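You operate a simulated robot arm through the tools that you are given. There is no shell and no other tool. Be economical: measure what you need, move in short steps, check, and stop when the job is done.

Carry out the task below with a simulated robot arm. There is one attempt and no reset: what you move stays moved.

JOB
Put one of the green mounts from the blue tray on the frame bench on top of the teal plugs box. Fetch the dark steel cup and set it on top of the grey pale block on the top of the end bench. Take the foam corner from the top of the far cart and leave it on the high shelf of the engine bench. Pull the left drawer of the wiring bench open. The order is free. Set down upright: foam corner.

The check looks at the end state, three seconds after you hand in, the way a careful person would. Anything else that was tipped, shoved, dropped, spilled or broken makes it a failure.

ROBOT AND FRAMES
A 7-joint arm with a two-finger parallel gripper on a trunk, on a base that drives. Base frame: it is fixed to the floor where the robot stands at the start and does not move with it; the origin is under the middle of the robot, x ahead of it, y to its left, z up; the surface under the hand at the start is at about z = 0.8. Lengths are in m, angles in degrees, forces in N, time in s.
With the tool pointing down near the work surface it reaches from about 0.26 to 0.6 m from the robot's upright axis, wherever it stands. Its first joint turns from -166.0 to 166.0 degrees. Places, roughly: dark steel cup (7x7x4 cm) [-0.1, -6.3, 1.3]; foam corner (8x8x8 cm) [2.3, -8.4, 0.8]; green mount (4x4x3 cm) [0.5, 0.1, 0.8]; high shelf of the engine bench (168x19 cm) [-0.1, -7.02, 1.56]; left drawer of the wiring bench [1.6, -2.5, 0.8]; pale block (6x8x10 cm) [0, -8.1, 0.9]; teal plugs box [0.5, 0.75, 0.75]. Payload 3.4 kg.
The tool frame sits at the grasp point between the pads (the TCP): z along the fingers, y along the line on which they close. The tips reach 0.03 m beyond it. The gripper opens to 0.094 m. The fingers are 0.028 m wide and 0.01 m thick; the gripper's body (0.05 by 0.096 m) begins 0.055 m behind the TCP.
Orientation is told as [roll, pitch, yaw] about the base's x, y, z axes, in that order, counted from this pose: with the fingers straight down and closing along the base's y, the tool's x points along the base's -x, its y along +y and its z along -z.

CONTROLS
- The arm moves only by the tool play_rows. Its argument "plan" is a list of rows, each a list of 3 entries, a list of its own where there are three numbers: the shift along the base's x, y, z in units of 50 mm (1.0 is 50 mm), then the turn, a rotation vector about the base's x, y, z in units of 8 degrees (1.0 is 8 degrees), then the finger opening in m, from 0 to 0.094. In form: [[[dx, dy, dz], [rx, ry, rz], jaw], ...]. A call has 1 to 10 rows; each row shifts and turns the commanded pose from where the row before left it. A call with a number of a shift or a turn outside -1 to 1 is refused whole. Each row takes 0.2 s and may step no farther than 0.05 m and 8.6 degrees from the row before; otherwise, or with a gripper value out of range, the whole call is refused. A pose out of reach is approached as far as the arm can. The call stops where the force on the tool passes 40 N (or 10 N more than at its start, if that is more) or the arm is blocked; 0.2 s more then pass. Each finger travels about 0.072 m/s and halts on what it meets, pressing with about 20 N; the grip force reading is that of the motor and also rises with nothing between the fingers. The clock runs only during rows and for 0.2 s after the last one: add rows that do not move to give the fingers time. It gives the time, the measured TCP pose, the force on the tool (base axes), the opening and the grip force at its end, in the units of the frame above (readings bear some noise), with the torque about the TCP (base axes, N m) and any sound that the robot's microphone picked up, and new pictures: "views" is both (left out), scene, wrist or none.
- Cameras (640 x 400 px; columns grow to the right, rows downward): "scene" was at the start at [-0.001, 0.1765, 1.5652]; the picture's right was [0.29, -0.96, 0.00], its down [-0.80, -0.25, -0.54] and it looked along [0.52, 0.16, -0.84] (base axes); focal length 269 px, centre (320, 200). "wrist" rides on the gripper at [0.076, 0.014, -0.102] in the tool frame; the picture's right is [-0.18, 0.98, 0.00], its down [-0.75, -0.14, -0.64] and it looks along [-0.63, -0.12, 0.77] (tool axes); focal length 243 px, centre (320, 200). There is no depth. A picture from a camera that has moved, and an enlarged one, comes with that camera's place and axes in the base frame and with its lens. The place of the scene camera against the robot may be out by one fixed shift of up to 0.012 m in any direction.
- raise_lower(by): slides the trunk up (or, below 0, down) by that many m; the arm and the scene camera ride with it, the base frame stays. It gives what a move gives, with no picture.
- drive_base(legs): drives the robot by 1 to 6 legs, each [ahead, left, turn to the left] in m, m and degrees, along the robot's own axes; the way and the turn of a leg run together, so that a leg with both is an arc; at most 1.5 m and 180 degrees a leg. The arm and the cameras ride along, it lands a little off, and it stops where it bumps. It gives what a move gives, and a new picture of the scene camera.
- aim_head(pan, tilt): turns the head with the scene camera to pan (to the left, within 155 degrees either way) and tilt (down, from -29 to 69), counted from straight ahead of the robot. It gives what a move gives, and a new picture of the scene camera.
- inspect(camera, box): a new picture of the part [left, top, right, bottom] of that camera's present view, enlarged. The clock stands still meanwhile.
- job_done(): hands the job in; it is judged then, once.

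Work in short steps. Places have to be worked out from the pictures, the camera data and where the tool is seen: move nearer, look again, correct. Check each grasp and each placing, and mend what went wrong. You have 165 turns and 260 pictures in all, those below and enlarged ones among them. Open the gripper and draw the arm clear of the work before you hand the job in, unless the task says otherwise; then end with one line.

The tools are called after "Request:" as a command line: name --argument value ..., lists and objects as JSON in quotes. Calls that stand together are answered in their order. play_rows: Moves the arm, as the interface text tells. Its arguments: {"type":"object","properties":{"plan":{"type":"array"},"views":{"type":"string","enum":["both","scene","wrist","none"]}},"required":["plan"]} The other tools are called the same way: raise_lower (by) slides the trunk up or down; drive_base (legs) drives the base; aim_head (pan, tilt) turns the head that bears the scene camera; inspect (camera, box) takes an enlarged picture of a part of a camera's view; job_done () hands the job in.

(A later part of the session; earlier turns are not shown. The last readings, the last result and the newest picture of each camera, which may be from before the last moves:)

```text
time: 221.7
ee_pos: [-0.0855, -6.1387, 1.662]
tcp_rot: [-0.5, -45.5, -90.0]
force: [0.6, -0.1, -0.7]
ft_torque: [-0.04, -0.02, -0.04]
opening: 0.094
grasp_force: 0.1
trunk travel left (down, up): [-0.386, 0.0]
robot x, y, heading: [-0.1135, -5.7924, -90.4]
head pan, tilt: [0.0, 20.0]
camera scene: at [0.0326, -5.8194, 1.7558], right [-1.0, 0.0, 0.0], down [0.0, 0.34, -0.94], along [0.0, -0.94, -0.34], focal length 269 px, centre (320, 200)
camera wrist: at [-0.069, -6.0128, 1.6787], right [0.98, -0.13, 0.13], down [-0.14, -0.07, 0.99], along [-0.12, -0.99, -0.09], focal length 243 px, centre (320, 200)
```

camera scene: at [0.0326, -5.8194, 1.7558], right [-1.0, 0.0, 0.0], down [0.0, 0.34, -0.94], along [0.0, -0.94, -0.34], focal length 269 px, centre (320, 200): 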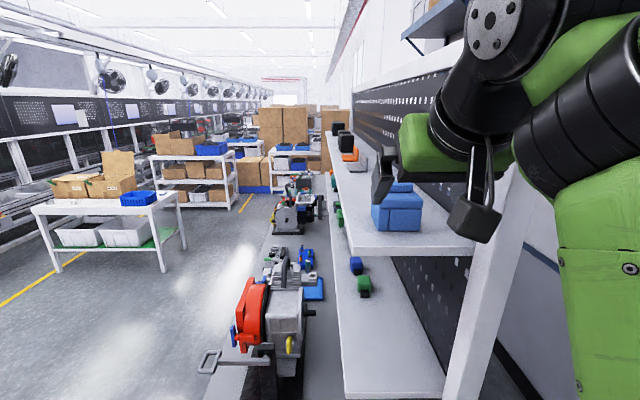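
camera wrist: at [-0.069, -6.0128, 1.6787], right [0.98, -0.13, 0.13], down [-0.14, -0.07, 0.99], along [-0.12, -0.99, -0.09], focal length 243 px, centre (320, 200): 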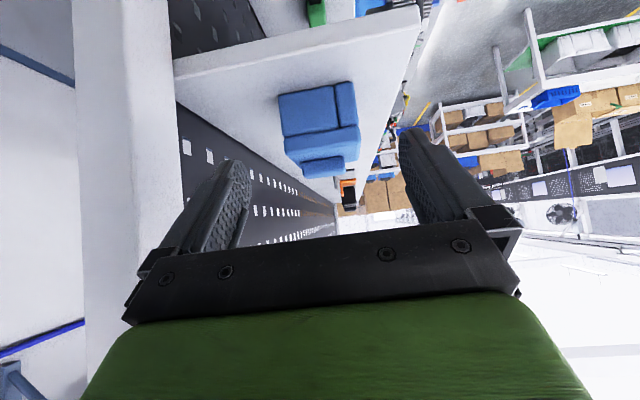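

The foam corner stands upright on the high shelf. I retract, lower the trunk, back away, and go find the wiring bench.

Request:
play_rows --plan '[[[0, 0.8, -0.1], [0, 0, 0], 0.094], [[0, 0.3, -0.6], [0, 0, 0], 0.094]]' --views "none"

Request:
drive_base --legs '[[-0.3, 0, 0]]'

Request:
raise_lower --by -0.236

Request:
drive_base --legs '[[0, 0, 90], [1.2, 0, 0]]'

Request:
aim_head --pan 50 --tilt 30

```text
time: 222.3
ee_pos: [-0.0865, -6.0888, 1.6239]
tcp_rot: [-0.5, -45.5, -89.9]
force: [0.8, -1.2, 1.3]
ft_torque: [0.01, 0.04, -0.06]
opening: 0.094
grasp_force: 0.0
trunk travel left (down, up): [-0.386, 0.0]
robot x, y, heading: [-0.1117, -5.7901, -90.3]
head pan, tilt: [0.0, 20.0]
```

```text
time: 224.3
ee_pos: [-0.0857, -5.7887, 1.625]
tcp_rot: [-0.5, -45.3, -90.0]
force: [0.5, 0.4, -0.1]
ft_torque: [-0.02, -0.01, 0.0]
opening: 0.094
grasp_force: 0.0
trunk travel left (down, up): [-0.386, 0.0]
robot x, y, heading: [-0.1085, -5.4961, -90.0]
head pan, tilt: [0.0, 20.0]
camera scene: at [0.0341, -5.5219, 1.7557], right [-1.0, 0.0, 0.0], down [0.0, 0.34, -0.94], along [0.0, -0.94, -0.34], focal length 269 px, centre (320, 200)
```

scene: 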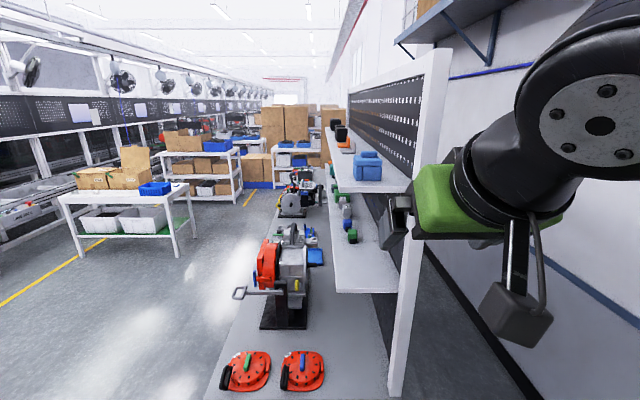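

```text
time: 226.8
ee_pos: [-0.0871, -5.7904, 1.3903]
tcp_rot: [-0.5, -45.4, -89.8]
force: [0.1, 0.0, 0.9]
ft_torque: [-0.04, 0.0, 0.01]
opening: 0.0941
grasp_force: 0.1
trunk travel left (down, up): [-0.15, 0.236]
robot x, y, heading: [-0.1092, -5.493, -90.5]
head pan, tilt: [0.0, 20.0]
```

```text
time: 236.6
ee_pos: [1.372, -5.4751, 1.3896]
tcp_rot: [-0.6, -45.4, 0.0]
force: [0.1, -0.1, 0.5]
ft_torque: [0.0, 0.0, -0.01]
opening: 0.094
grasp_force: 0.1
trunk travel left (down, up): [-0.15, 0.236]
robot x, y, heading: [1.0767, -5.4964, -0.5]
head pan, tilt: [0.0, 20.0]
camera scene: at [1.1022, -5.3421, 1.5206], right [-0.01, -1.0, 0.0], down [-0.34, 0.0, -0.94], along [0.94, 0.0, -0.34], focal length 269 px, centre (320, 200)
```

scene: 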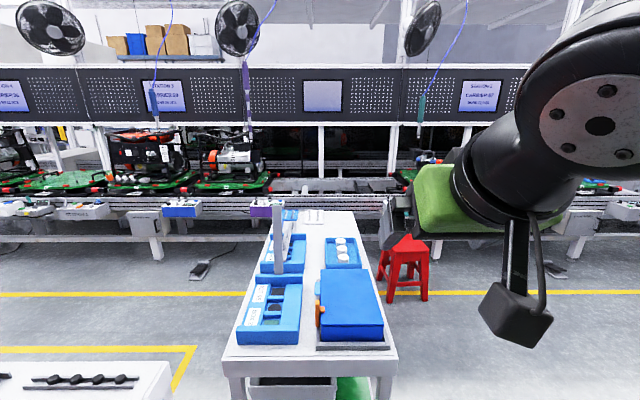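

```text
time: 237.8
ee_pos: [1.3723, -5.4747, 1.3908]
tcp_rot: [-0.5, -45.4, 0.0]
force: [0.1, 0.2, -0.8]
ft_torque: [-0.03, -0.04, 0.0]
opening: 0.0941
grasp_force: 0.2
trunk travel left (down, up): [-0.15, 0.236]
robot x, y, heading: [1.077, -5.4965, -0.2]
head pan, tilt: [50.0, 30.0]
camera scene: at [1.0673, -5.2726, 1.5045], right [0.76, -0.65, 0.0], down [-0.32, -0.38, -0.87], along [0.56, 0.66, -0.5], focal length 269 px, centre (320, 200)
```

scene: 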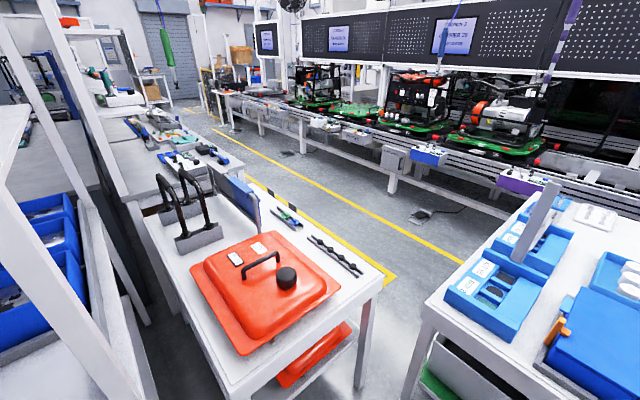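

I need to see the wiring bench and possible routes to it. I zoom into this view toward (1.6, −2.5).

Request:
inspect --camera "scene" --box '[40, 0, 300, 165]'

Request:
inspect --camera "scene" --box '[200, 60, 480, 240]'

```text
2.42 times, centred on (170, 82) of scene
camera zoom: at [1.0673, -5.2726, 1.5045], right [0.76, -0.65, 0.0], down [-0.32, -0.38, -0.87], along [0.56, 0.66, -0.5], focal length 652 px, centre (684, 485)
```

zoom: 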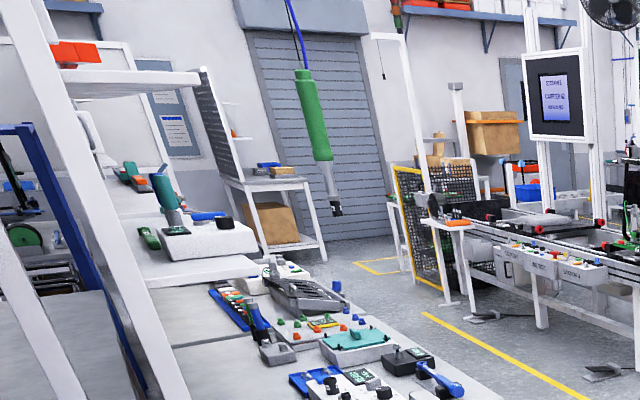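

```text
2.22 times, centred on (340, 150) of scene
camera zoom: at [1.0673, -5.2726, 1.5045], right [0.76, -0.65, 0.0], down [-0.32, -0.38, -0.87], along [0.56, 0.66, -0.5], focal length 597 px, centre (276, 311)
```

zoom: 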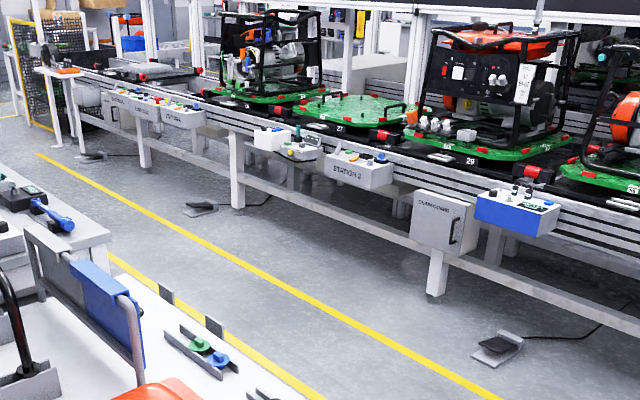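

The wiring bench faces the aisle between x≈1.9 and the conveyor, whose near entrance is blocked by carts. I'll go back up the corridor and around the far side of the frame bench.

Request:
drive_base --legs '[[-1.38, 0, 0], [0, 0, 90], [1.4, 0, 0], [1.4, 0, 0]]'

```text
time: 261.8
ee_pos: [-0.3313, -2.3675, 1.3907]
tcp_rot: [-0.5, -45.5, 91.6]
force: [0.1, 0.1, 0.2]
ft_torque: [-0.01, -0.01, 0.0]
opening: 0.0939
grasp_force: 0.1
trunk travel left (down, up): [-0.15, 0.236]
robot x, y, heading: [-0.3024, -2.6657, 91.6]
head pan, tilt: [50.0, 30.0]
camera scene: at [-0.5294, -2.6665, 1.5045], right [0.63, 0.78, 0.0], down [0.39, -0.31, -0.87], along [-0.68, 0.54, -0.5], focal length 269 px, centre (320, 200)
```

scene: 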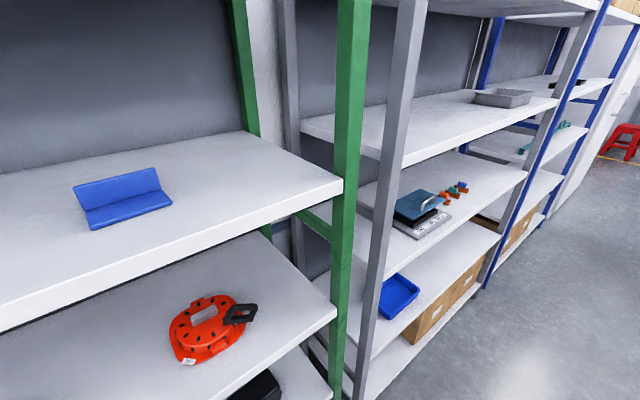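

Continuing to y≈−1.0 and then looking right at the gap by the trolley.

Request:
drive_base --legs '[[0, 0, -1.6], [1.4, 0, 0], [0.5, 0, 0]]'

Request:
aim_head --pan -75 --tilt 30

Request:
aim_head --pan 0 --tilt 15

```text
time: 271.7
ee_pos: [-0.3057, -0.4555, 1.3895]
tcp_rot: [-0.5, -45.3, 89.6]
force: [0.3, 0.4, -0.3]
ft_torque: [0.0, 0.0, 0.01]
opening: 0.0939
grasp_force: 0.1
trunk travel left (down, up): [-0.15, 0.236]
robot x, y, heading: [-0.2868, -0.7534, 89.3]
head pan, tilt: [50.0, 30.0]
camera scene: at [-0.5147, -0.7467, 1.5045], right [0.65, 0.76, 0.0], down [0.38, -0.33, -0.87], along [-0.66, 0.56, -0.5], focal length 269 px, centre (320, 200)
```

scene: 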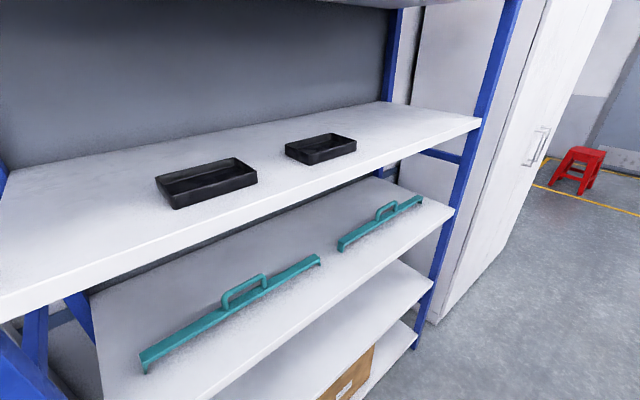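

```text
time: 273.8
ee_pos: [-0.3064, -0.4565, 1.3907]
tcp_rot: [-0.5, -45.4, 89.6]
force: [-0.7, 0.0, 0.0]
ft_torque: [0.01, -0.03, 0.03]
opening: 0.0942
grasp_force: 0.1
trunk travel left (down, up): [-0.15, 0.236]
robot x, y, heading: [-0.2854, -0.7525, 89.4]
head pan, tilt: [-75.0, 30.0]
camera scene: at [-0.3585, -0.7842, 1.5045], right [0.25, -0.97, 0.0], down [-0.48, -0.12, -0.87], along [0.84, 0.21, -0.5], focal length 269 px, centre (320, 200)
```

scene: 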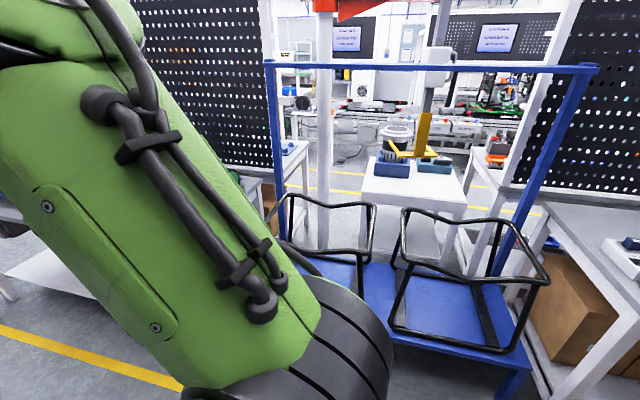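

```text
time: 275.2
ee_pos: [-0.3062, -0.4566, 1.3892]
tcp_rot: [-0.6, -45.4, 89.5]
force: [-0.8, -0.2, -0.5]
ft_torque: [-0.01, 0.02, 0.03]
opening: 0.094
grasp_force: 0.1
trunk travel left (down, up): [-0.15, 0.236]
robot x, y, heading: [-0.284, -0.751, 89.5]
head pan, tilt: [0.0, 15.0]
camera scene: at [-0.4449, -0.7132, 1.5287], right [1.0, -0.01, 0.0], down [0.0, -0.26, -0.97], along [0.01, 0.97, -0.26], focal length 269 px, centre (320, 200)
```

scene: 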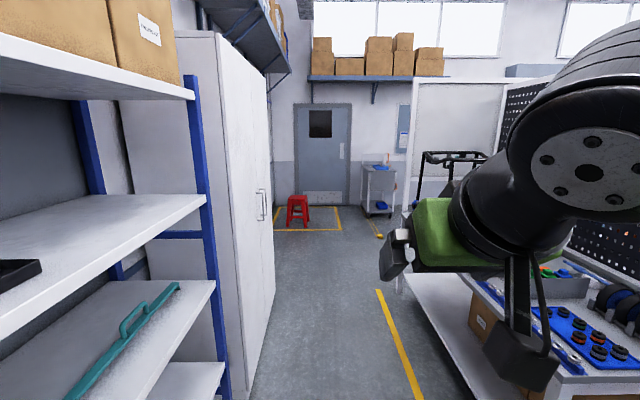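

The trolley blocks that gap. I drive on past the frame bench's end and look right.

Request:
drive_base --legs '[[1.4, 0, 0], [1.1, 0, 0]]'

Request:
aim_head --pan -40 --tilt 30

Request:
aim_head --pan -85 --tilt 25

```text
time: 287.4
ee_pos: [-0.2768, 2.0297, 1.3889]
tcp_rot: [-0.4, -45.4, 89.7]
force: [-0.5, 0.2, 0.4]
ft_torque: [0.03, 0.02, 0.03]
opening: 0.0938
grasp_force: 0.1
trunk travel left (down, up): [-0.15, 0.236]
robot x, y, heading: [-0.2531, 1.7327, 89.4]
head pan, tilt: [0.0, 15.0]
camera scene: at [-0.4143, 1.7709, 1.5287], right [1.0, -0.01, 0.0], down [0.0, -0.26, -0.97], along [0.01, 0.97, -0.26], focal length 269 px, centre (320, 200)
```

scene: 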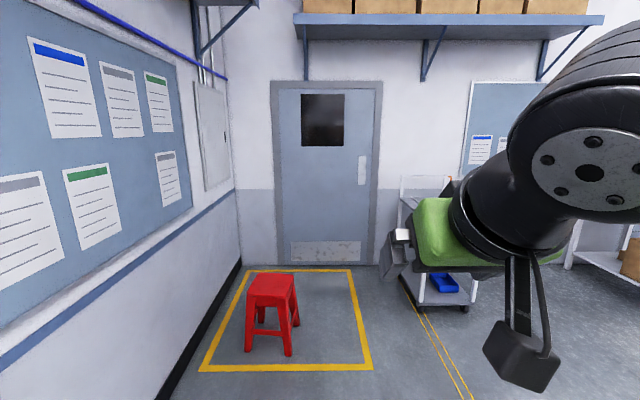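

```text
time: 288.4
ee_pos: [-0.2759, 2.027, 1.3896]
tcp_rot: [-0.5, -45.4, 89.8]
force: [0.5, 0.2, 0.0]
ft_torque: [0.02, -0.02, 0.01]
opening: 0.0941
grasp_force: 0.0
trunk travel left (down, up): [-0.15, 0.236]
robot x, y, heading: [-0.2533, 1.7339, 89.6]
head pan, tilt: [-40.0, 30.0]
camera scene: at [-0.3564, 1.7458, 1.5046], right [0.76, -0.65, 0.0], down [-0.32, -0.38, -0.87], along [0.56, 0.66, -0.5], focal length 269 px, centre (320, 200)
```

scene: 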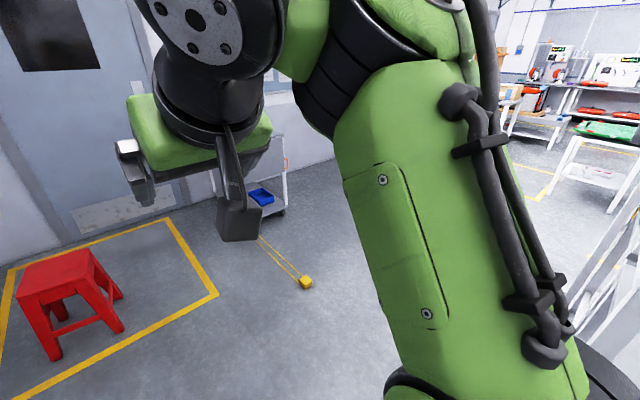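

```text
time: 289.6
ee_pos: [-0.2765, 2.0279, 1.3895]
tcp_rot: [-0.4, -45.4, 89.8]
force: [-0.4, -0.3, -0.3]
ft_torque: [0.04, 0.04, 0.04]
opening: 0.0939
grasp_force: 0.0
trunk travel left (down, up): [-0.15, 0.236]
robot x, y, heading: [-0.251, 1.7317, 89.5]
head pan, tilt: [-85.0, 25.0]
camera scene: at [-0.3233, 1.6843, 1.5125], right [0.08, -1.0, 0.0], down [-0.42, -0.03, -0.91], along [0.9, 0.07, -0.42], focal length 269 px, centre (320, 200)
```

scene: 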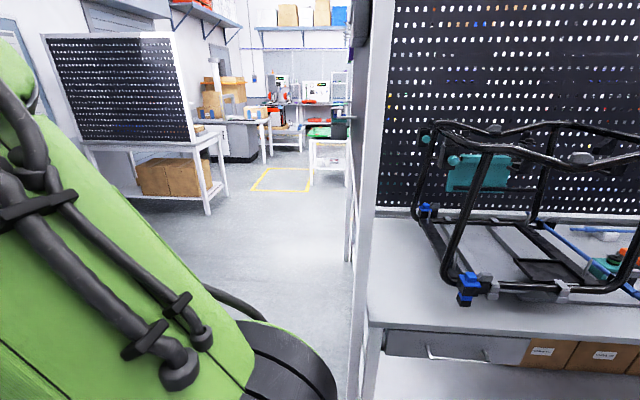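

Beyond the frame bench there's an open passage at y≈1.7–2.8. I go to y≈2.15 and drive +x through it.

Request:
drive_base --legs '[[0.42, 0, 0], [0, 0, -89.5], [1.3, 0, 0]]'

Request:
aim_head --pan -50 --tilt 25

Request:
aim_head --pan 0 --tilt 30

```text
time: 302.2
ee_pos: [1.3538, 2.1491, 1.39]
tcp_rot: [-0.4, -45.4, -0.8]
force: [0.4, 0.5, 0.6]
ft_torque: [-0.02, 0.0, 0.04]
opening: 0.094
grasp_force: 0.2
trunk travel left (down, up): [-0.15, 0.236]
robot x, y, heading: [1.0586, 2.1314, -1.0]
head pan, tilt: [-85.0, 25.0]
camera scene: at [0.9973, 2.1958, 1.5125], right [-1.0, -0.07, 0.0], down [-0.03, 0.42, -0.91], along [0.06, -0.9, -0.42], focal length 269 px, centre (320, 200)
```

scene: 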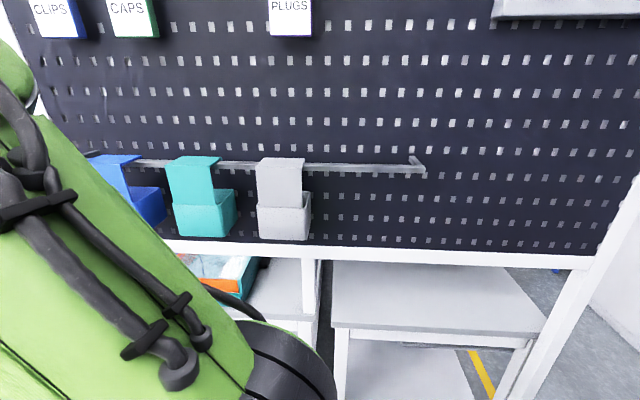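

```text
time: 303.2
ee_pos: [1.3527, 2.1485, 1.3901]
tcp_rot: [-0.5, -45.6, -0.8]
force: [-0.1, -0.1, -0.8]
ft_torque: [0.01, -0.03, -0.02]
opening: 0.0938
grasp_force: 0.1
trunk travel left (down, up): [-0.15, 0.236]
robot x, y, heading: [1.0572, 2.1267, -1.0]
head pan, tilt: [-50.0, 25.0]
camera scene: at [1.0484, 2.216, 1.5125], right [-0.78, -0.63, 0.0], down [-0.27, 0.33, -0.91], along [0.57, -0.71, -0.42], focal length 269 px, centre (320, 200)
```

scene: 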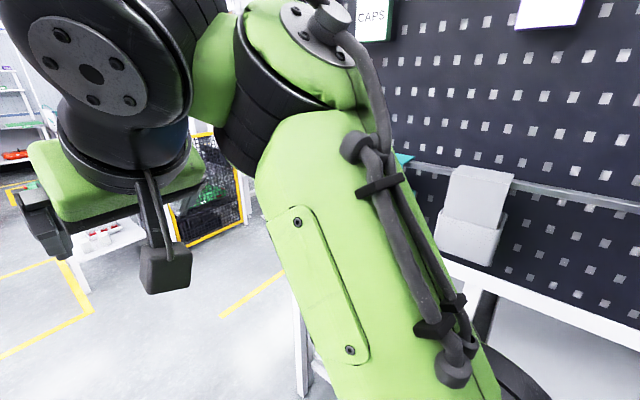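

```text
time: 304.4
ee_pos: [1.3517, 2.1482, 1.3897]
tcp_rot: [-0.6, -45.5, -0.8]
force: [-0.4, 0.1, 0.1]
ft_torque: [-0.02, 0.0, -0.01]
opening: 0.0941
grasp_force: 0.0
trunk travel left (down, up): [-0.15, 0.236]
robot x, y, heading: [1.0522, 2.1301, -1.2]
head pan, tilt: [0.0, 30.0]
camera scene: at [1.0811, 2.2859, 1.5045], right [-0.02, -1.0, 0.0], down [-0.5, 0.01, -0.87], along [0.87, -0.02, -0.5], focal length 269 px, centre (320, 200)
```

scene: 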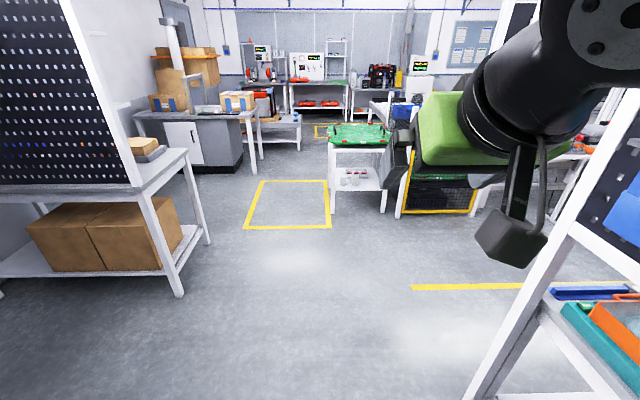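

The way is clear; I drive to x≈2.2, turn to face −y and look down the aisle.

Request:
drive_base --legs '[[1.15, 0, 0], [0, 0, -89]]'

Request:
aim_head --pan 15 --tilt 25

```text
time: 314.0
ee_pos: [2.2136, 1.8092, 1.3905]
tcp_rot: [-0.5, -45.5, -90.9]
force: [-0.3, -0.6, -0.8]
ft_torque: [-0.04, 0.03, 0.01]
opening: 0.0943
grasp_force: 0.0
trunk travel left (down, up): [-0.15, 0.236]
robot x, y, heading: [2.1948, 2.1063, -91.0]
head pan, tilt: [0.0, 30.0]
camera scene: at [2.339, 2.0771, 1.5045], right [-1.0, 0.02, 0.0], down [0.01, 0.5, -0.87], along [-0.02, -0.87, -0.5], focal length 269 px, centre (320, 200)
```

scene: 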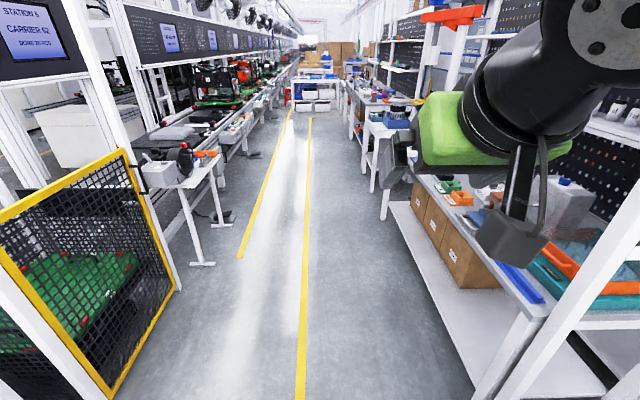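

```text
time: 314.8
ee_pos: [2.2138, 1.8095, 1.3896]
tcp_rot: [-0.5, -45.4, -90.9]
force: [0.0, 0.6, 0.1]
ft_torque: [0.03, -0.04, 0.01]
opening: 0.0942
grasp_force: 0.1
trunk travel left (down, up): [-0.15, 0.236]
robot x, y, heading: [2.1968, 2.1088, -91.3]
head pan, tilt: [15.0, 25.0]
camera scene: at [2.3628, 2.0781, 1.5125], right [-0.97, -0.24, 0.0], down [-0.1, 0.41, -0.91], along [0.22, -0.88, -0.42], focal length 269 px, centre (320, 200)
```

scene: 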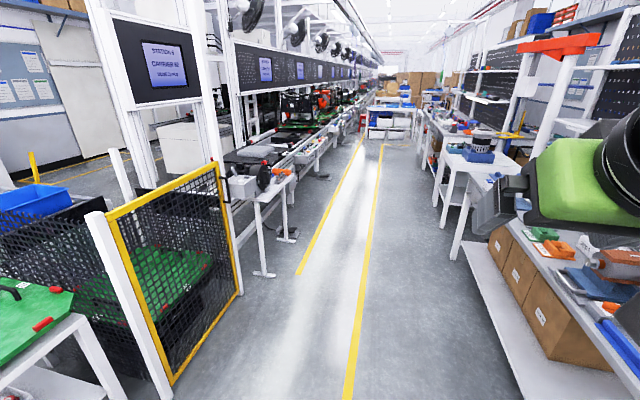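

The aisle is clear. I drive down it at x≈2.35 to about y=−1.4 and look at the bench on the right.

Request:
drive_base --legs '[[0, 0.15, 1.2], [1.4, 0, 0], [1.4, 0, 0], [0.7, 0, 0]]'

Request:
aim_head --pan -20 --tilt 30

Request:
aim_head --pan -60 --tilt 30

```text
time: 332.7
ee_pos: [2.4266, -1.6883, 1.3909]
tcp_rot: [-0.4, -45.4, -87.9]
force: [-0.8, 0.0, 0.7]
ft_torque: [0.02, -0.01, -0.03]
opening: 0.094
grasp_force: 0.1
trunk travel left (down, up): [-0.15, 0.236]
robot x, y, heading: [2.3955, -1.3916, -88.2]
head pan, tilt: [15.0, 25.0]
camera scene: at [2.5622, -1.4124, 1.5125], right [-0.96, -0.29, 0.0], down [-0.12, 0.41, -0.91], along [0.26, -0.87, -0.42], focal length 269 px, centre (320, 200)
```

scene: 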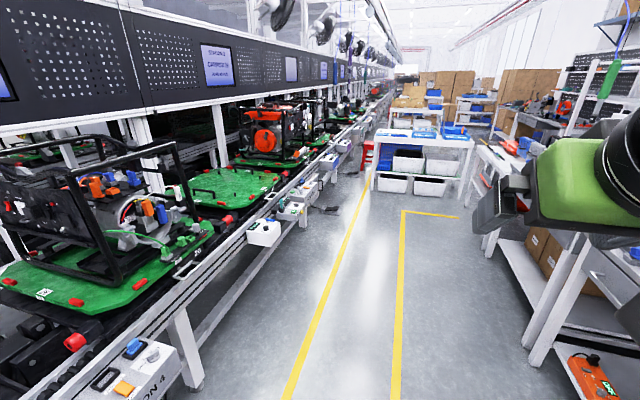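

```text
time: 333.7
ee_pos: [2.4276, -1.6866, 1.3902]
tcp_rot: [-0.5, -45.5, -88.0]
force: [1.0, 0.5, -0.5]
ft_torque: [0.03, 0.03, -0.02]
opening: 0.094
grasp_force: 0.1
trunk travel left (down, up): [-0.15, 0.236]
robot x, y, heading: [2.3923, -1.3925, -88.2]
head pan, tilt: [-20.0, 30.0]
camera scene: at [2.5074, -1.4095, 1.5045], right [-0.95, 0.31, 0.0], down [0.16, 0.48, -0.87], along [-0.27, -0.82, -0.5], focal length 269 px, centre (320, 200)
```

scene: 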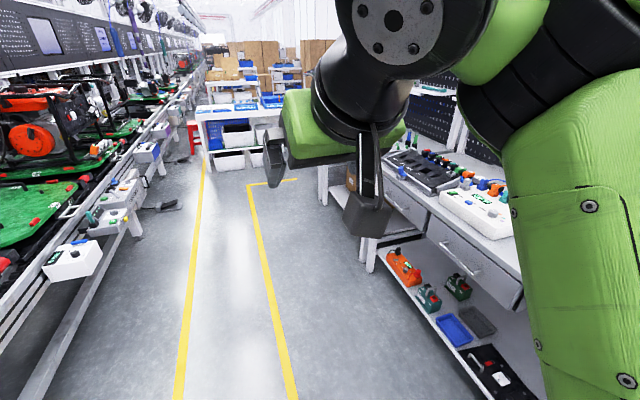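

```text
time: 334.8
ee_pos: [2.4266, -1.6884, 1.3896]
tcp_rot: [-0.5, -45.5, -88.0]
force: [0.4, 0.7, 0.5]
ft_torque: [-0.02, 0.03, 0.0]
opening: 0.094
grasp_force: 0.0
trunk travel left (down, up): [-0.15, 0.236]
robot x, y, heading: [2.3933, -1.3929, -88.4]
head pan, tilt: [-60.0, 30.0]
camera scene: at [2.4588, -1.3713, 1.5045], right [-0.53, 0.85, 0.0], down [0.42, 0.26, -0.87], along [-0.74, -0.46, -0.5], focal length 269 px, centre (320, 200)
```

scene: 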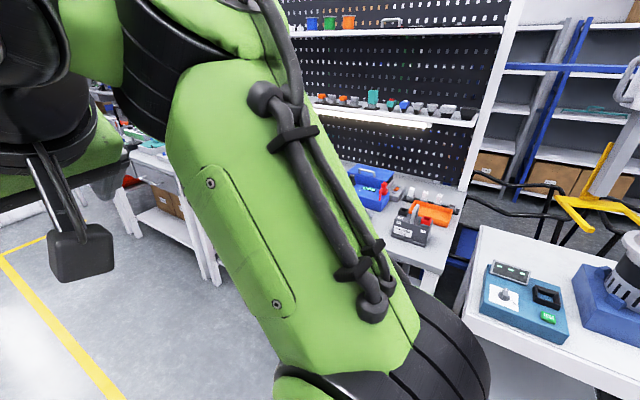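

Two drawers are visible; the left one (facing −x) has its handle near (1.72, −2.49). I drive in front of it and turn to face the bench.

Request:
drive_base --legs '[[1.1, 0, 0], [0, 0, -91.8]]'

Request:
aim_head --pan 10 --tilt 40

```text
time: 344.3
ee_pos: [2.132, -2.5271, 1.39]
tcp_rot: [-0.4, -45.5, -178.5]
force: [0.3, 0.4, 0.3]
ft_torque: [0.01, -0.02, -0.02]
opening: 0.094
grasp_force: 0.0
trunk travel left (down, up): [-0.15, 0.236]
robot x, y, heading: [2.4285, -2.4979, -178.6]
head pan, tilt: [-60.0, 30.0]
camera scene: at [2.4365, -2.5655, 1.5045], right [0.85, 0.52, 0.0], down [0.26, -0.43, -0.87], along [-0.45, 0.74, -0.5], focal length 269 px, centre (320, 200)
```

scene: 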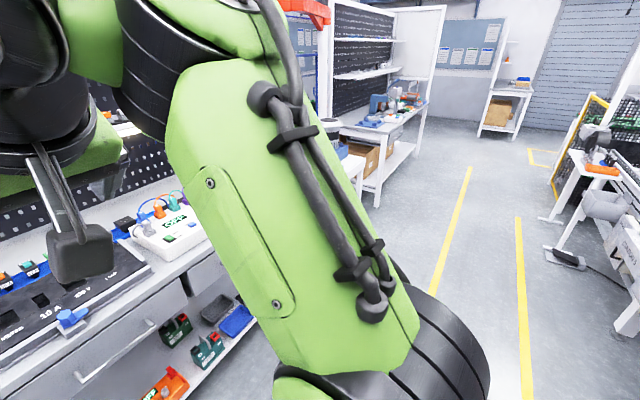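

```text
time: 345.7
ee_pos: [2.1326, -2.5275, 1.3893]
tcp_rot: [-0.5, -45.5, -178.4]
force: [0.0, -0.6, 0.7]
ft_torque: [0.02, 0.02, -0.03]
opening: 0.094
grasp_force: 0.1
trunk travel left (down, up): [-0.15, 0.236]
robot x, y, heading: [2.4305, -2.4989, -178.7]
head pan, tilt: [10.0, 40.0]
camera scene: at [2.4002, -2.6594, 1.4892], right [-0.2, 0.98, 0.0], down [0.63, 0.13, -0.77], along [-0.75, -0.15, -0.64], focal length 269 px, centre (320, 200)
```

scene: 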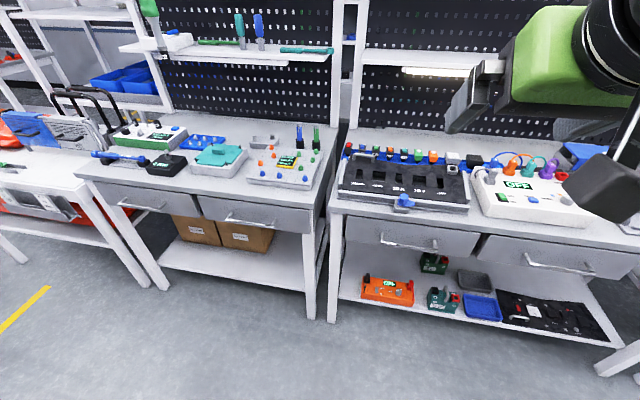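

The handle at (408, 243) corresponds to y≈−2.48, z≈0.76: the left drawer of the wiring bench. I zoom in.

Request:
inspect --camera "scene" --box '[330, 190, 490, 290]'

```text
4.00 times, centred on (410, 240) of scene
camera zoom: at [2.4002, -2.6594, 1.4892], right [-0.2, 0.98, 0.0], down [0.63, 0.13, -0.77], along [-0.75, -0.15, -0.64], focal length 1075 px, centre (-40, 40)
```

zoom: 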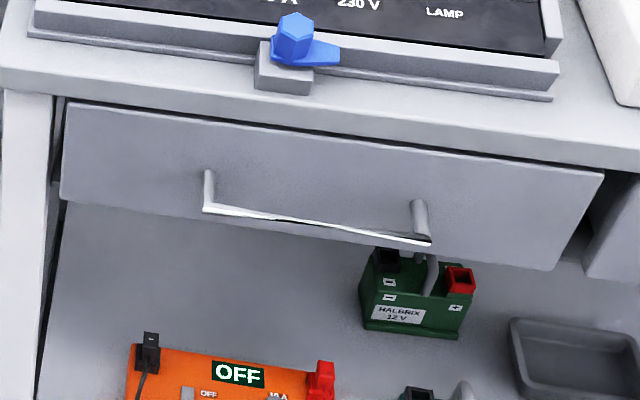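

The handle is a horizontal bar with ~4 cm standoff. I'll approach horizontally with the fingers closing vertically: lower the trunk, then pitch the tool a further 45° to horizontal.

Request:
raise_lower --by -0.14

Request:
play_rows --plan '[[[-0.4, 0, -0.5], [0, 0.94, 0], 0.06], [[-0.4, 0, -0.5], [0, 0.94, 0], 0.06], [[-0.4, 0, -0.5], [0, 0.94, 0], 0.06], [[-0.4, 0, -0.5], [0, 0.94, 0], 0.06], [[-0.4, 0, -0.5], [0, 0.94, 0], 0.06], [[-0.4, 0, -0.5], [0, 0.92, 0], 0.06], [[0, 0, 0], [0, 0, 0], 0.06]]' --views "none"

Request:
play_rows --plan '[[[0, 0, 0], [0.9, 0, 0], 0.06], [[0, 0, 0], [0.9, 0, 0], 0.06], [[0, 0, 0], [0.9, 0, 0], 0.06], [[0, 0, 0], [0.9, 0, 0], 0.06], [[0, 0, 0], [0.9, 0, 0], 0.06], [[0, 0, 0], [0.9, 0, 0], 0.06]]' --views "both"

```text
time: 347.4
ee_pos: [2.1329, -2.5267, 1.2488]
tcp_rot: [-0.5, -45.5, -178.4]
force: [-0.3, 0.7, 0.4]
ft_torque: [0.01, 0.01, 0.0]
opening: 0.0941
grasp_force: 0.0
trunk travel left (down, up): [-0.01, 0.376]
robot x, y, heading: [2.427, -2.4946, -178.6]
head pan, tilt: [10.0, 40.0]
```

```text
time: 348.1
ee_pos: [2.0716, -2.5672, 1.1722]
tcp_rot: [7.9, -59.8, -175.0]
force: [-0.8, -0.1, 0.2]
ft_torque: [0.01, 0.02, -0.04]
opening: 0.0601
grasp_force: 0.1
trunk travel left (down, up): [-0.01, 0.376]
robot x, y, heading: [2.4304, -2.495, -178.7]
head pan, tilt: [10.0, 40.0]
stopped in row 3: the arm was blocked; the commanded pose is now the measured one
```

```text
time: 349.5
ee_pos: [2.0489, -2.5811, 1.1446]
tcp_rot: [-38.9, -38.6, -128.9]
force: [1.2, 0.0, -0.1]
ft_torque: [0.01, 0.01, 0.02]
opening: 0.0598
grasp_force: 0.0
trunk travel left (down, up): [-0.01, 0.376]
robot x, y, heading: [2.4266, -2.4971, -178.7]
head pan, tilt: [10.0, 40.0]
stopped in row 6: the arm was blocked; the commanded pose is now the measured one
camera scene: at [2.4002, -2.6594, 1.3488], right [-0.2, 0.98, 0.0], down [0.63, 0.13, -0.77], along [-0.75, -0.15, -0.64], focal length 269 px, centre (320, 200)
camera wrist: at [2.1747, -2.5477, 1.1518], right [0.26, -0.89, -0.37], down [0.09, -0.36, 0.93], along [-0.96, -0.28, -0.01], focal length 243 px, centre (320, 200)
```

scene: 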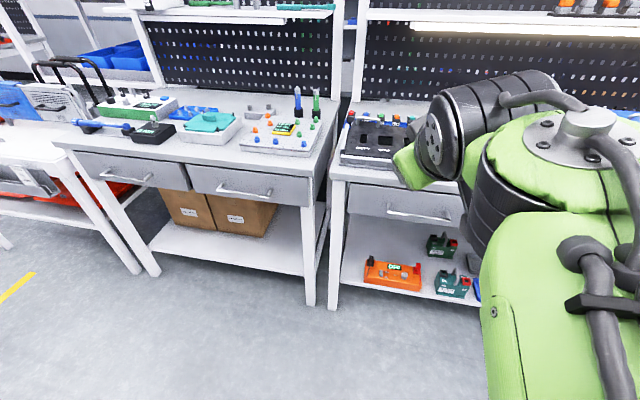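
wrist: 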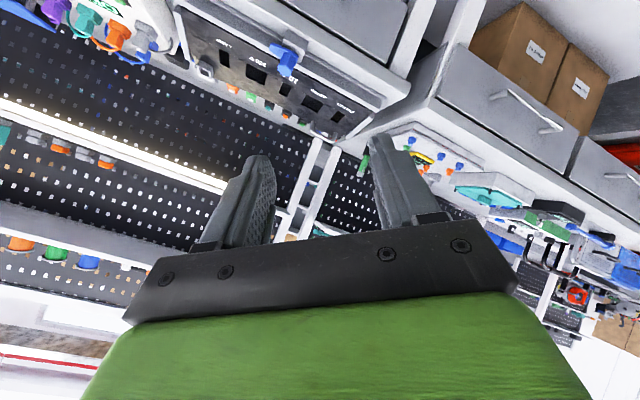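

The horizontal pose is blocked by arm limits. Instead I'll hook/grip the bar from above: tool vertical with fingers closing along x. I rotate to that orientation (73° about a combined axis), staying high.

Request:
play_rows --plan '[[[0, 0, 0.3], [0.293, -0.618, 0.614], 0.09], [[0, 0, 0.3], [0.293, -0.618, 0.614], 0.09], [[0, 0, 0.3], [0.293, -0.618, 0.614], 0.09], [[0, 0, 0], [0.293, -0.618, 0.614], 0.09], [[0, 0, 0], [0.293, -0.618, 0.614], 0.09], [[0, 0, 0], [0.293, -0.618, 0.614], 0.09], [[0, 0, 0], [0.293, -0.618, 0.614], 0.09], [[0, 0, 0], [0.293, -0.618, 0.614], 0.09], [[0, 0, 0], [0.293, -0.618, 0.614], 0.09], [[0, 0, 0], [0.293, -0.618, 0.614], 0.09]]' --views "both"

```text
time: 351.7
ee_pos: [2.0772, -2.5759, 1.1552]
tcp_rot: [-8.4, -1.1, -95.3]
force: [-1.0, 0.2, 0.9]
ft_torque: [-0.01, 0.03, -0.02]
opening: 0.09
grasp_force: 0.0
out of reach, approached as far as the arm can: row 4, 5, 8, 9, 10
trunk travel left (down, up): [-0.01, 0.376]
robot x, y, heading: [2.4266, -2.4966, -178.7]
head pan, tilt: [10.0, 40.0]
camera scene: at [2.4001, -2.6594, 1.3488], right [-0.2, 0.98, 0.0], down [0.63, 0.13, -0.77], along [-0.75, -0.15, -0.64], focal length 269 px, centre (320, 200)
camera wrist: at [2.1151, -2.5013, 1.2511], right [0.95, -0.28, -0.14], down [-0.11, -0.73, 0.67], along [-0.29, -0.62, -0.73], focal length 243 px, centre (320, 200)
```

scene: 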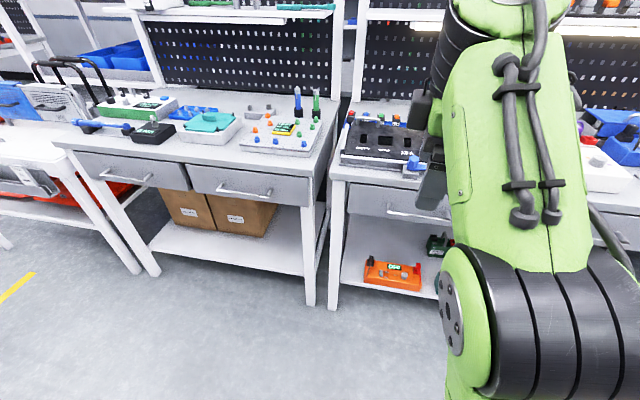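
wrist: 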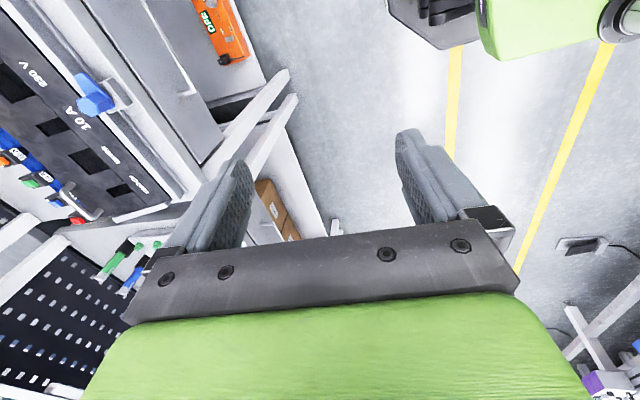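

Nearly vertical with fingers closing along x. I extend toward the drawer while correcting the last few degrees, and look.

Request:
play_rows --plan '[[[-0.6, 0.45, -0.4], [0, -0.4, 0.25], 0.09], [[-0.6, 0.45, -0.4], [0, -0.4, 0.25], 0.09], [[-0.6, 0.45, -0.4], [0, -0.3, 0.2], 0.09], [[-0.4, 0.45, -0.4], [0, 0, 0], 0.09], [[0, 0, 0], [0, 0, 0], 0.09]]' --views "both"

```text
time: 352.9
ee_pos: [2.005, -2.4819, 1.0511]
tcp_rot: [0.2, -0.6, -89.9]
force: [-0.2, 0.5, -0.4]
ft_torque: [-0.03, 0.0, 0.02]
opening: 0.09
grasp_force: 0.1
out of reach, approached as far as the arm can: row 1, 2, 3, 4
trunk travel left (down, up): [-0.01, 0.376]
robot x, y, heading: [2.4252, -2.5002, -178.6]
head pan, tilt: [10.0, 40.0]
camera scene: at [2.4003, -2.6598, 1.3488], right [-0.2, 0.98, 0.0], down [0.63, 0.13, -0.77], along [-0.75, -0.15, -0.64], focal length 269 px, centre (320, 200)
camera wrist: at [2.0199, -2.4047, 1.1518], right [0.98, -0.18, 0.01], down [-0.14, -0.75, 0.65], along [-0.11, -0.64, -0.76], focal length 243 px, centre (320, 200)
```

scene: 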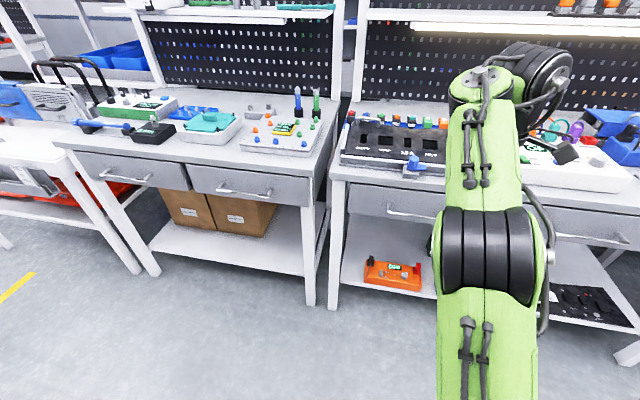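
wrist: 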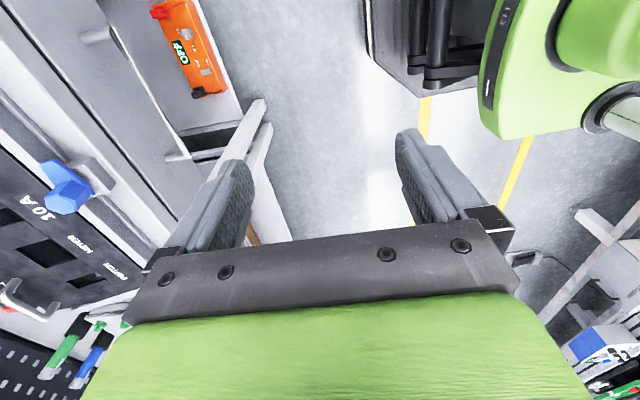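

The tool is vertical and aligned. I zoom the wrist view on the handle.

Request:
inspect --camera "wrist" --box '[40, 0, 280, 180]'

```text
2.22 times, centred on (160, 90) of wrist
camera zoom: at [2.0199, -2.4047, 1.1518], right [0.98, -0.18, 0.01], down [-0.14, -0.75, 0.65], along [-0.11, -0.64, -0.76], focal length 539 px, centre (676, 444)
```

zoom: 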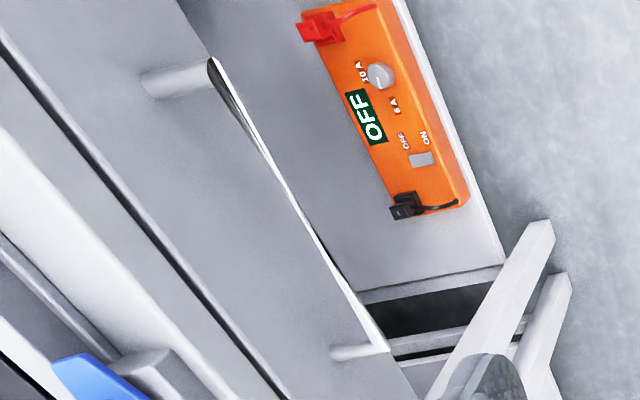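

The handle bar triangulates to x≈1.765, z≈0.79, y from −2.57 to −2.39. I drive 0.13 m closer so a vertical tool can reach it.

Request:
drive_base --legs '[[0.13, 0, 0]]'

Request:
play_rows --plan '[[[-0.5, 0.3, -0.6], [0, 0, 0], 0.08], [[-0.5, 0.3, -0.6], [0, 0, 0], 0.08], [[0, 0, -0.8], [0, 0, 0], 0.08], [[0, 0, 0], [0, 0, 0], 0.08]]' --views "both"

```text
time: 354.2
ee_pos: [1.8743, -2.4836, 1.0496]
tcp_rot: [0.2, -0.5, -90.0]
force: [-0.5, 0.3, -0.3]
ft_torque: [0.02, -0.01, -0.02]
opening: 0.0898
grasp_force: 0.1
trunk travel left (down, up): [-0.01, 0.376]
robot x, y, heading: [2.2994, -2.502, -178.8]
head pan, tilt: [10.0, 40.0]
camera scene: at [2.2692, -2.6624, 1.3488], right [-0.19, 0.98, 0.0], down [0.63, 0.12, -0.77], along [-0.75, -0.15, -0.64], focal length 269 px, centre (320, 200)
```

scene: 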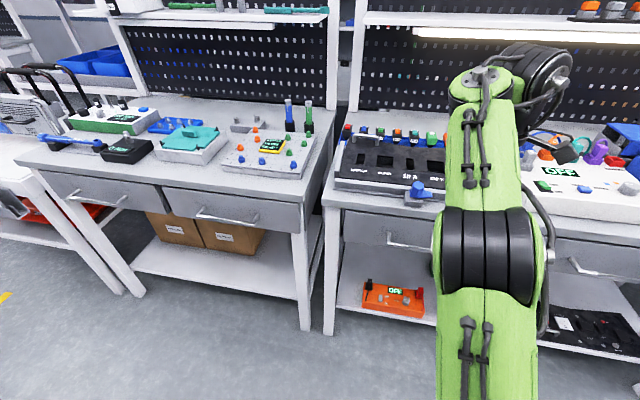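

```text
time: 355.2
ee_pos: [1.8496, -2.4856, 0.9737]
tcp_rot: [0.3, -0.6, -90.0]
force: [-0.1, -0.1, 0.9]
ft_torque: [0.02, 0.02, 0.01]
opening: 0.0799
grasp_force: 0.2
out of reach, approached as far as the arm can: row 1, 2, 3
trunk travel left (down, up): [-0.01, 0.376]
robot x, y, heading: [2.2967, -2.4974, -178.8]
head pan, tilt: [10.0, 40.0]
camera scene: at [2.2702, -2.6624, 1.3488], right [-0.19, 0.98, 0.0], down [0.63, 0.12, -0.77], along [-0.75, -0.15, -0.64], focal length 269 px, centre (320, 200)
camera wrist: at [1.866, -2.4088, 1.0756], right [0.98, -0.18, 0.01], down [-0.15, -0.75, 0.65], along [-0.11, -0.64, -0.76], focal length 243 px, centre (320, 200)
```

scene: 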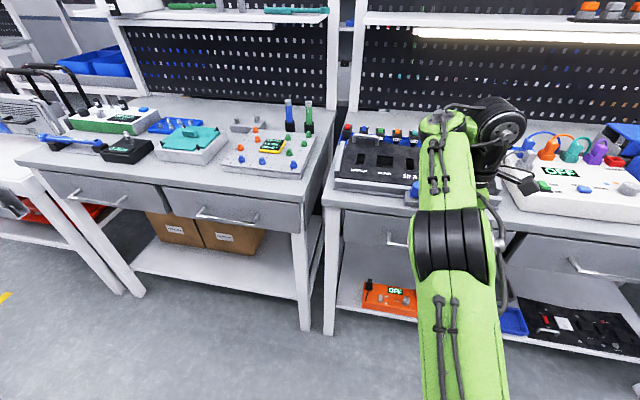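
wrist: 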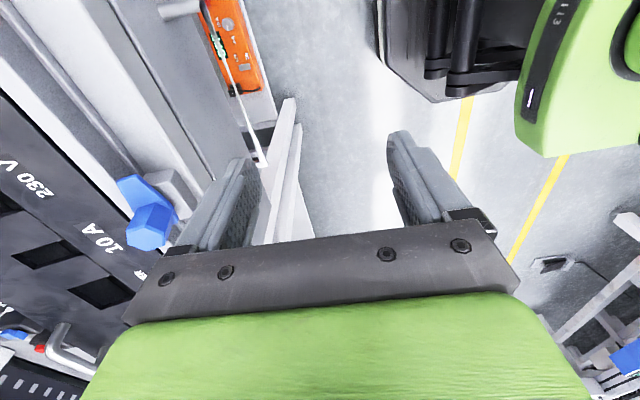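

The arm reports limits in this twisted wrist configuration. I'll go back up, return to the neutral yaw (fingers spread along y), and hook both fingertips behind the bar instead.

Request:
play_rows --plan '[[[0.4, 0, 0.6], [0, 0, -0.7], 0.06], [[0.4, 0, 0.6], [0, 0, -0.9], 0.06], [[0.4, 0, 0.6], [0, 0, -0.95], 0.06], [[0, 0, 0], [0, 0, -0.95], 0.06], [[0, 0, 0], [0, 0, -0.95], 0.06], [[0, 0, 0], [0, 0, -0.95], 0.06], [[0, 0, 0], [0, 0, -0.95], 0.06], [[0, 0, 0], [0, 0, -0.95], 0.06], [[0, 0, 0], [0, 0, -0.95], 0.06], [[0, 0, 0], [0, 0, -0.95], 0.06]]' --views "none"

Request:
play_rows --plan '[[[0, 0, 0], [0, 0, -0.95], 0.06], [[0, 0, 0], [0, 0, -0.85], 0.06], [[0, 0, 0], [0, 0, -0.2], 0.06]]' --views "both"

```text
time: 357.4
ee_pos: [1.9101, -2.4863, 1.0614]
tcp_rot: [0.2, -0.5, -163.8]
force: [-0.5, -0.8, -0.1]
ft_torque: [0.01, 0.01, 0.03]
opening: 0.0601
grasp_force: 0.1
trunk travel left (down, up): [-0.01, 0.376]
robot x, y, heading: [2.2993, -2.5019, -178.6]
head pan, tilt: [10.0, 40.0]
```

```text
time: 358.2
ee_pos: [1.9093, -2.4859, 1.0607]
tcp_rot: [0.3, -0.5, -179.7]
force: [0.2, 0.1, 0.2]
ft_torque: [-0.03, 0.02, 0.01]
opening: 0.0599
grasp_force: 0.0
trunk travel left (down, up): [-0.01, 0.376]
robot x, y, heading: [2.2992, -2.5016, -178.9]
head pan, tilt: [10.0, 40.0]
camera scene: at [2.2703, -2.6623, 1.3488], right [-0.19, 0.98, 0.0], down [0.63, 0.12, -0.77], along [-0.75, -0.15, -0.64], focal length 269 px, centre (320, 200)
camera wrist: at [1.9888, -2.4993, 1.1628], right [-0.18, -0.98, 0.01], down [-0.75, 0.14, 0.65], along [-0.64, 0.11, -0.76], focal length 243 px, centre (320, 200)
```

scene: 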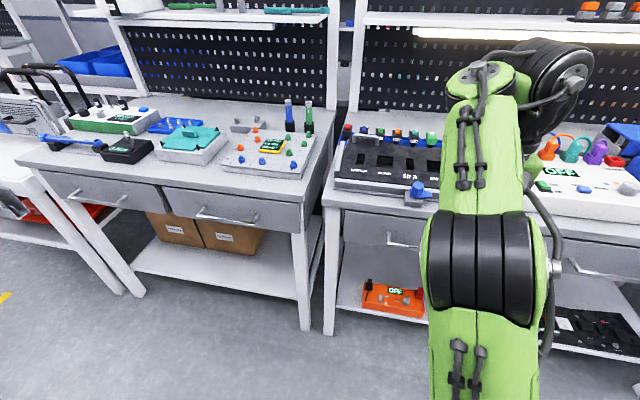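
wrist: 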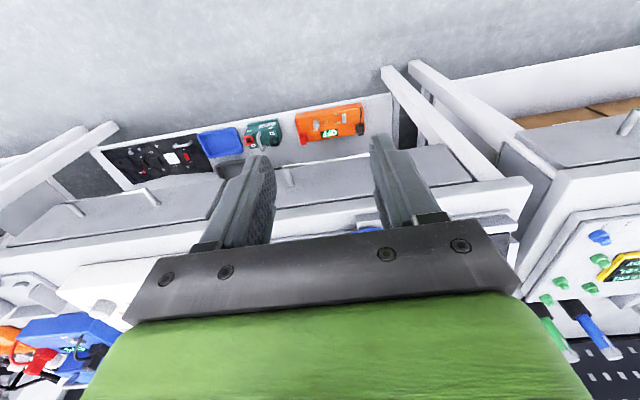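

Neutral orientation restored. I zoom in to see the handle between the fingers.

Request:
inspect --camera "wrist" --box '[200, 90, 440, 250]'

```text
2.50 times, centred on (320, 170) of wrist
camera zoom: at [1.9888, -2.4993, 1.1628], right [-0.18, -0.98, 0.01], down [-0.75, 0.14, 0.65], along [-0.64, 0.11, -0.76], focal length 606 px, centre (320, 275)
```

zoom: 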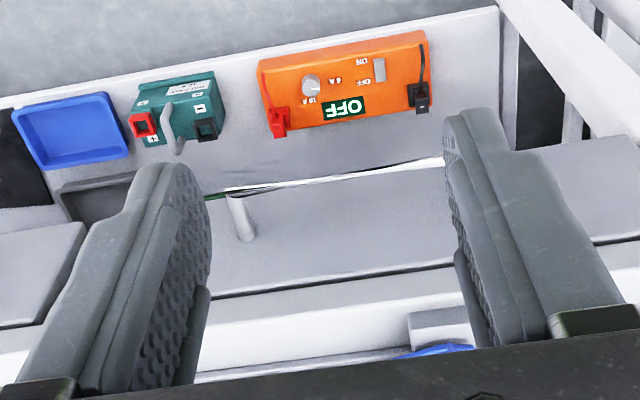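

Standoff gap spans x≈1.723–1.76; its centre is 1.741, and the bench top edge is set back at 1.695. I move above the gap with fingers modestly open and look.

Request:
play_rows --plan '[[[-0.6, 0.04, -0.4], [0, 0, 0], 0.05], [[-0.6, 0.04, -0.4], [0, 0, 0], 0.05], [[-0.7, 0.04, -0.6], [0, 0, 0], 0.05], [[-0.7, 0.05, -0.6], [0, 0, 0], 0.05], [[-0.6, 0.05, -0.7], [0, 0, 0], 0.05], [[0, 0, 0], [0, 0, 0], 0.05]]' --views "both"

Request:
inspect --camera "wrist" --box '[200, 90, 440, 250]'

```text
time: 359.6
ee_pos: [1.8194, -2.5024, 0.9253]
tcp_rot: [-1.4, -0.3, -179.5]
force: [0.2, -0.8, -0.4]
ft_torque: [-0.02, -0.01, 0.01]
opening: 0.0502
grasp_force: 0.2
out of reach, approached as far as the arm can: row 2, 3, 4, 5
trunk travel left (down, up): [-0.01, 0.376]
robot x, y, heading: [2.3005, -2.4973, -179.1]
head pan, tilt: [10.0, 40.0]
camera scene: at [2.2702, -2.6623, 1.3488], right [-0.19, 0.98, 0.0], down [0.63, 0.12, -0.77], along [-0.75, -0.15, -0.64], focal length 269 px, centre (320, 200)
camera wrist: at [1.8985, -2.5197, 1.0259], right [-0.18, -0.98, -0.02], down [-0.75, 0.12, 0.65], along [-0.64, 0.13, -0.76], focal length 243 px, centre (320, 200)
```

scene: 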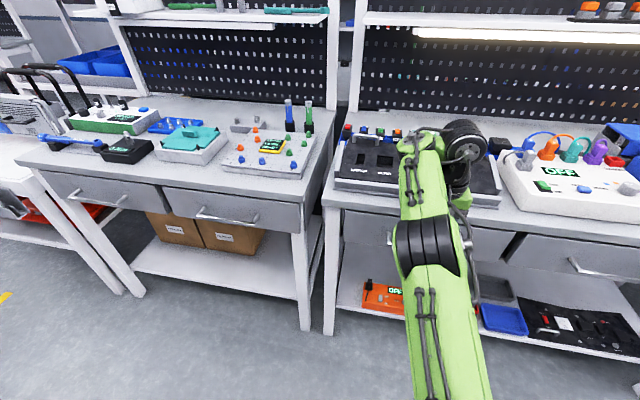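
wrist: 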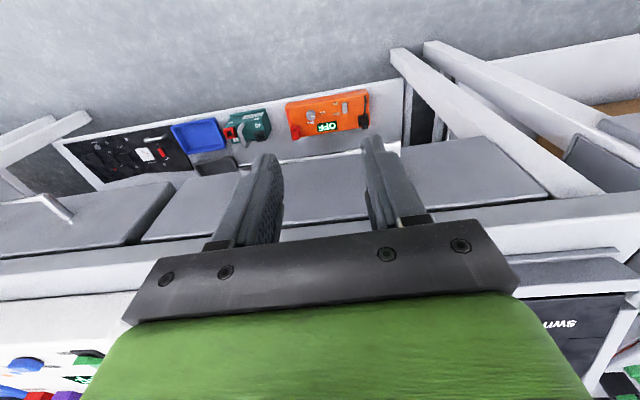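

```text
2.50 times, centred on (320, 170) of wrist
camera zoom: at [1.8985, -2.5197, 1.0259], right [-0.18, -0.98, -0.02], down [-0.75, 0.12, 0.65], along [-0.64, 0.13, -0.76], focal length 606 px, centre (320, 275)
```

zoom: 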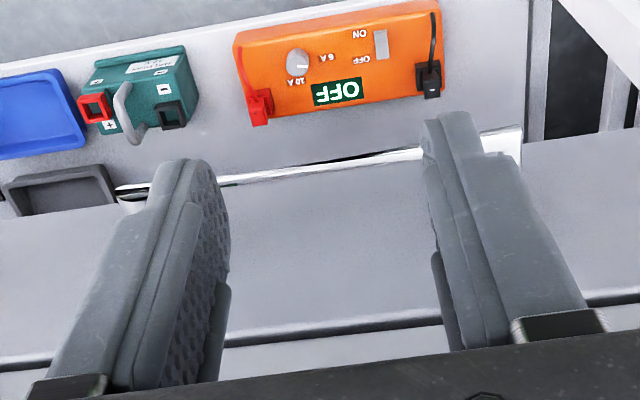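

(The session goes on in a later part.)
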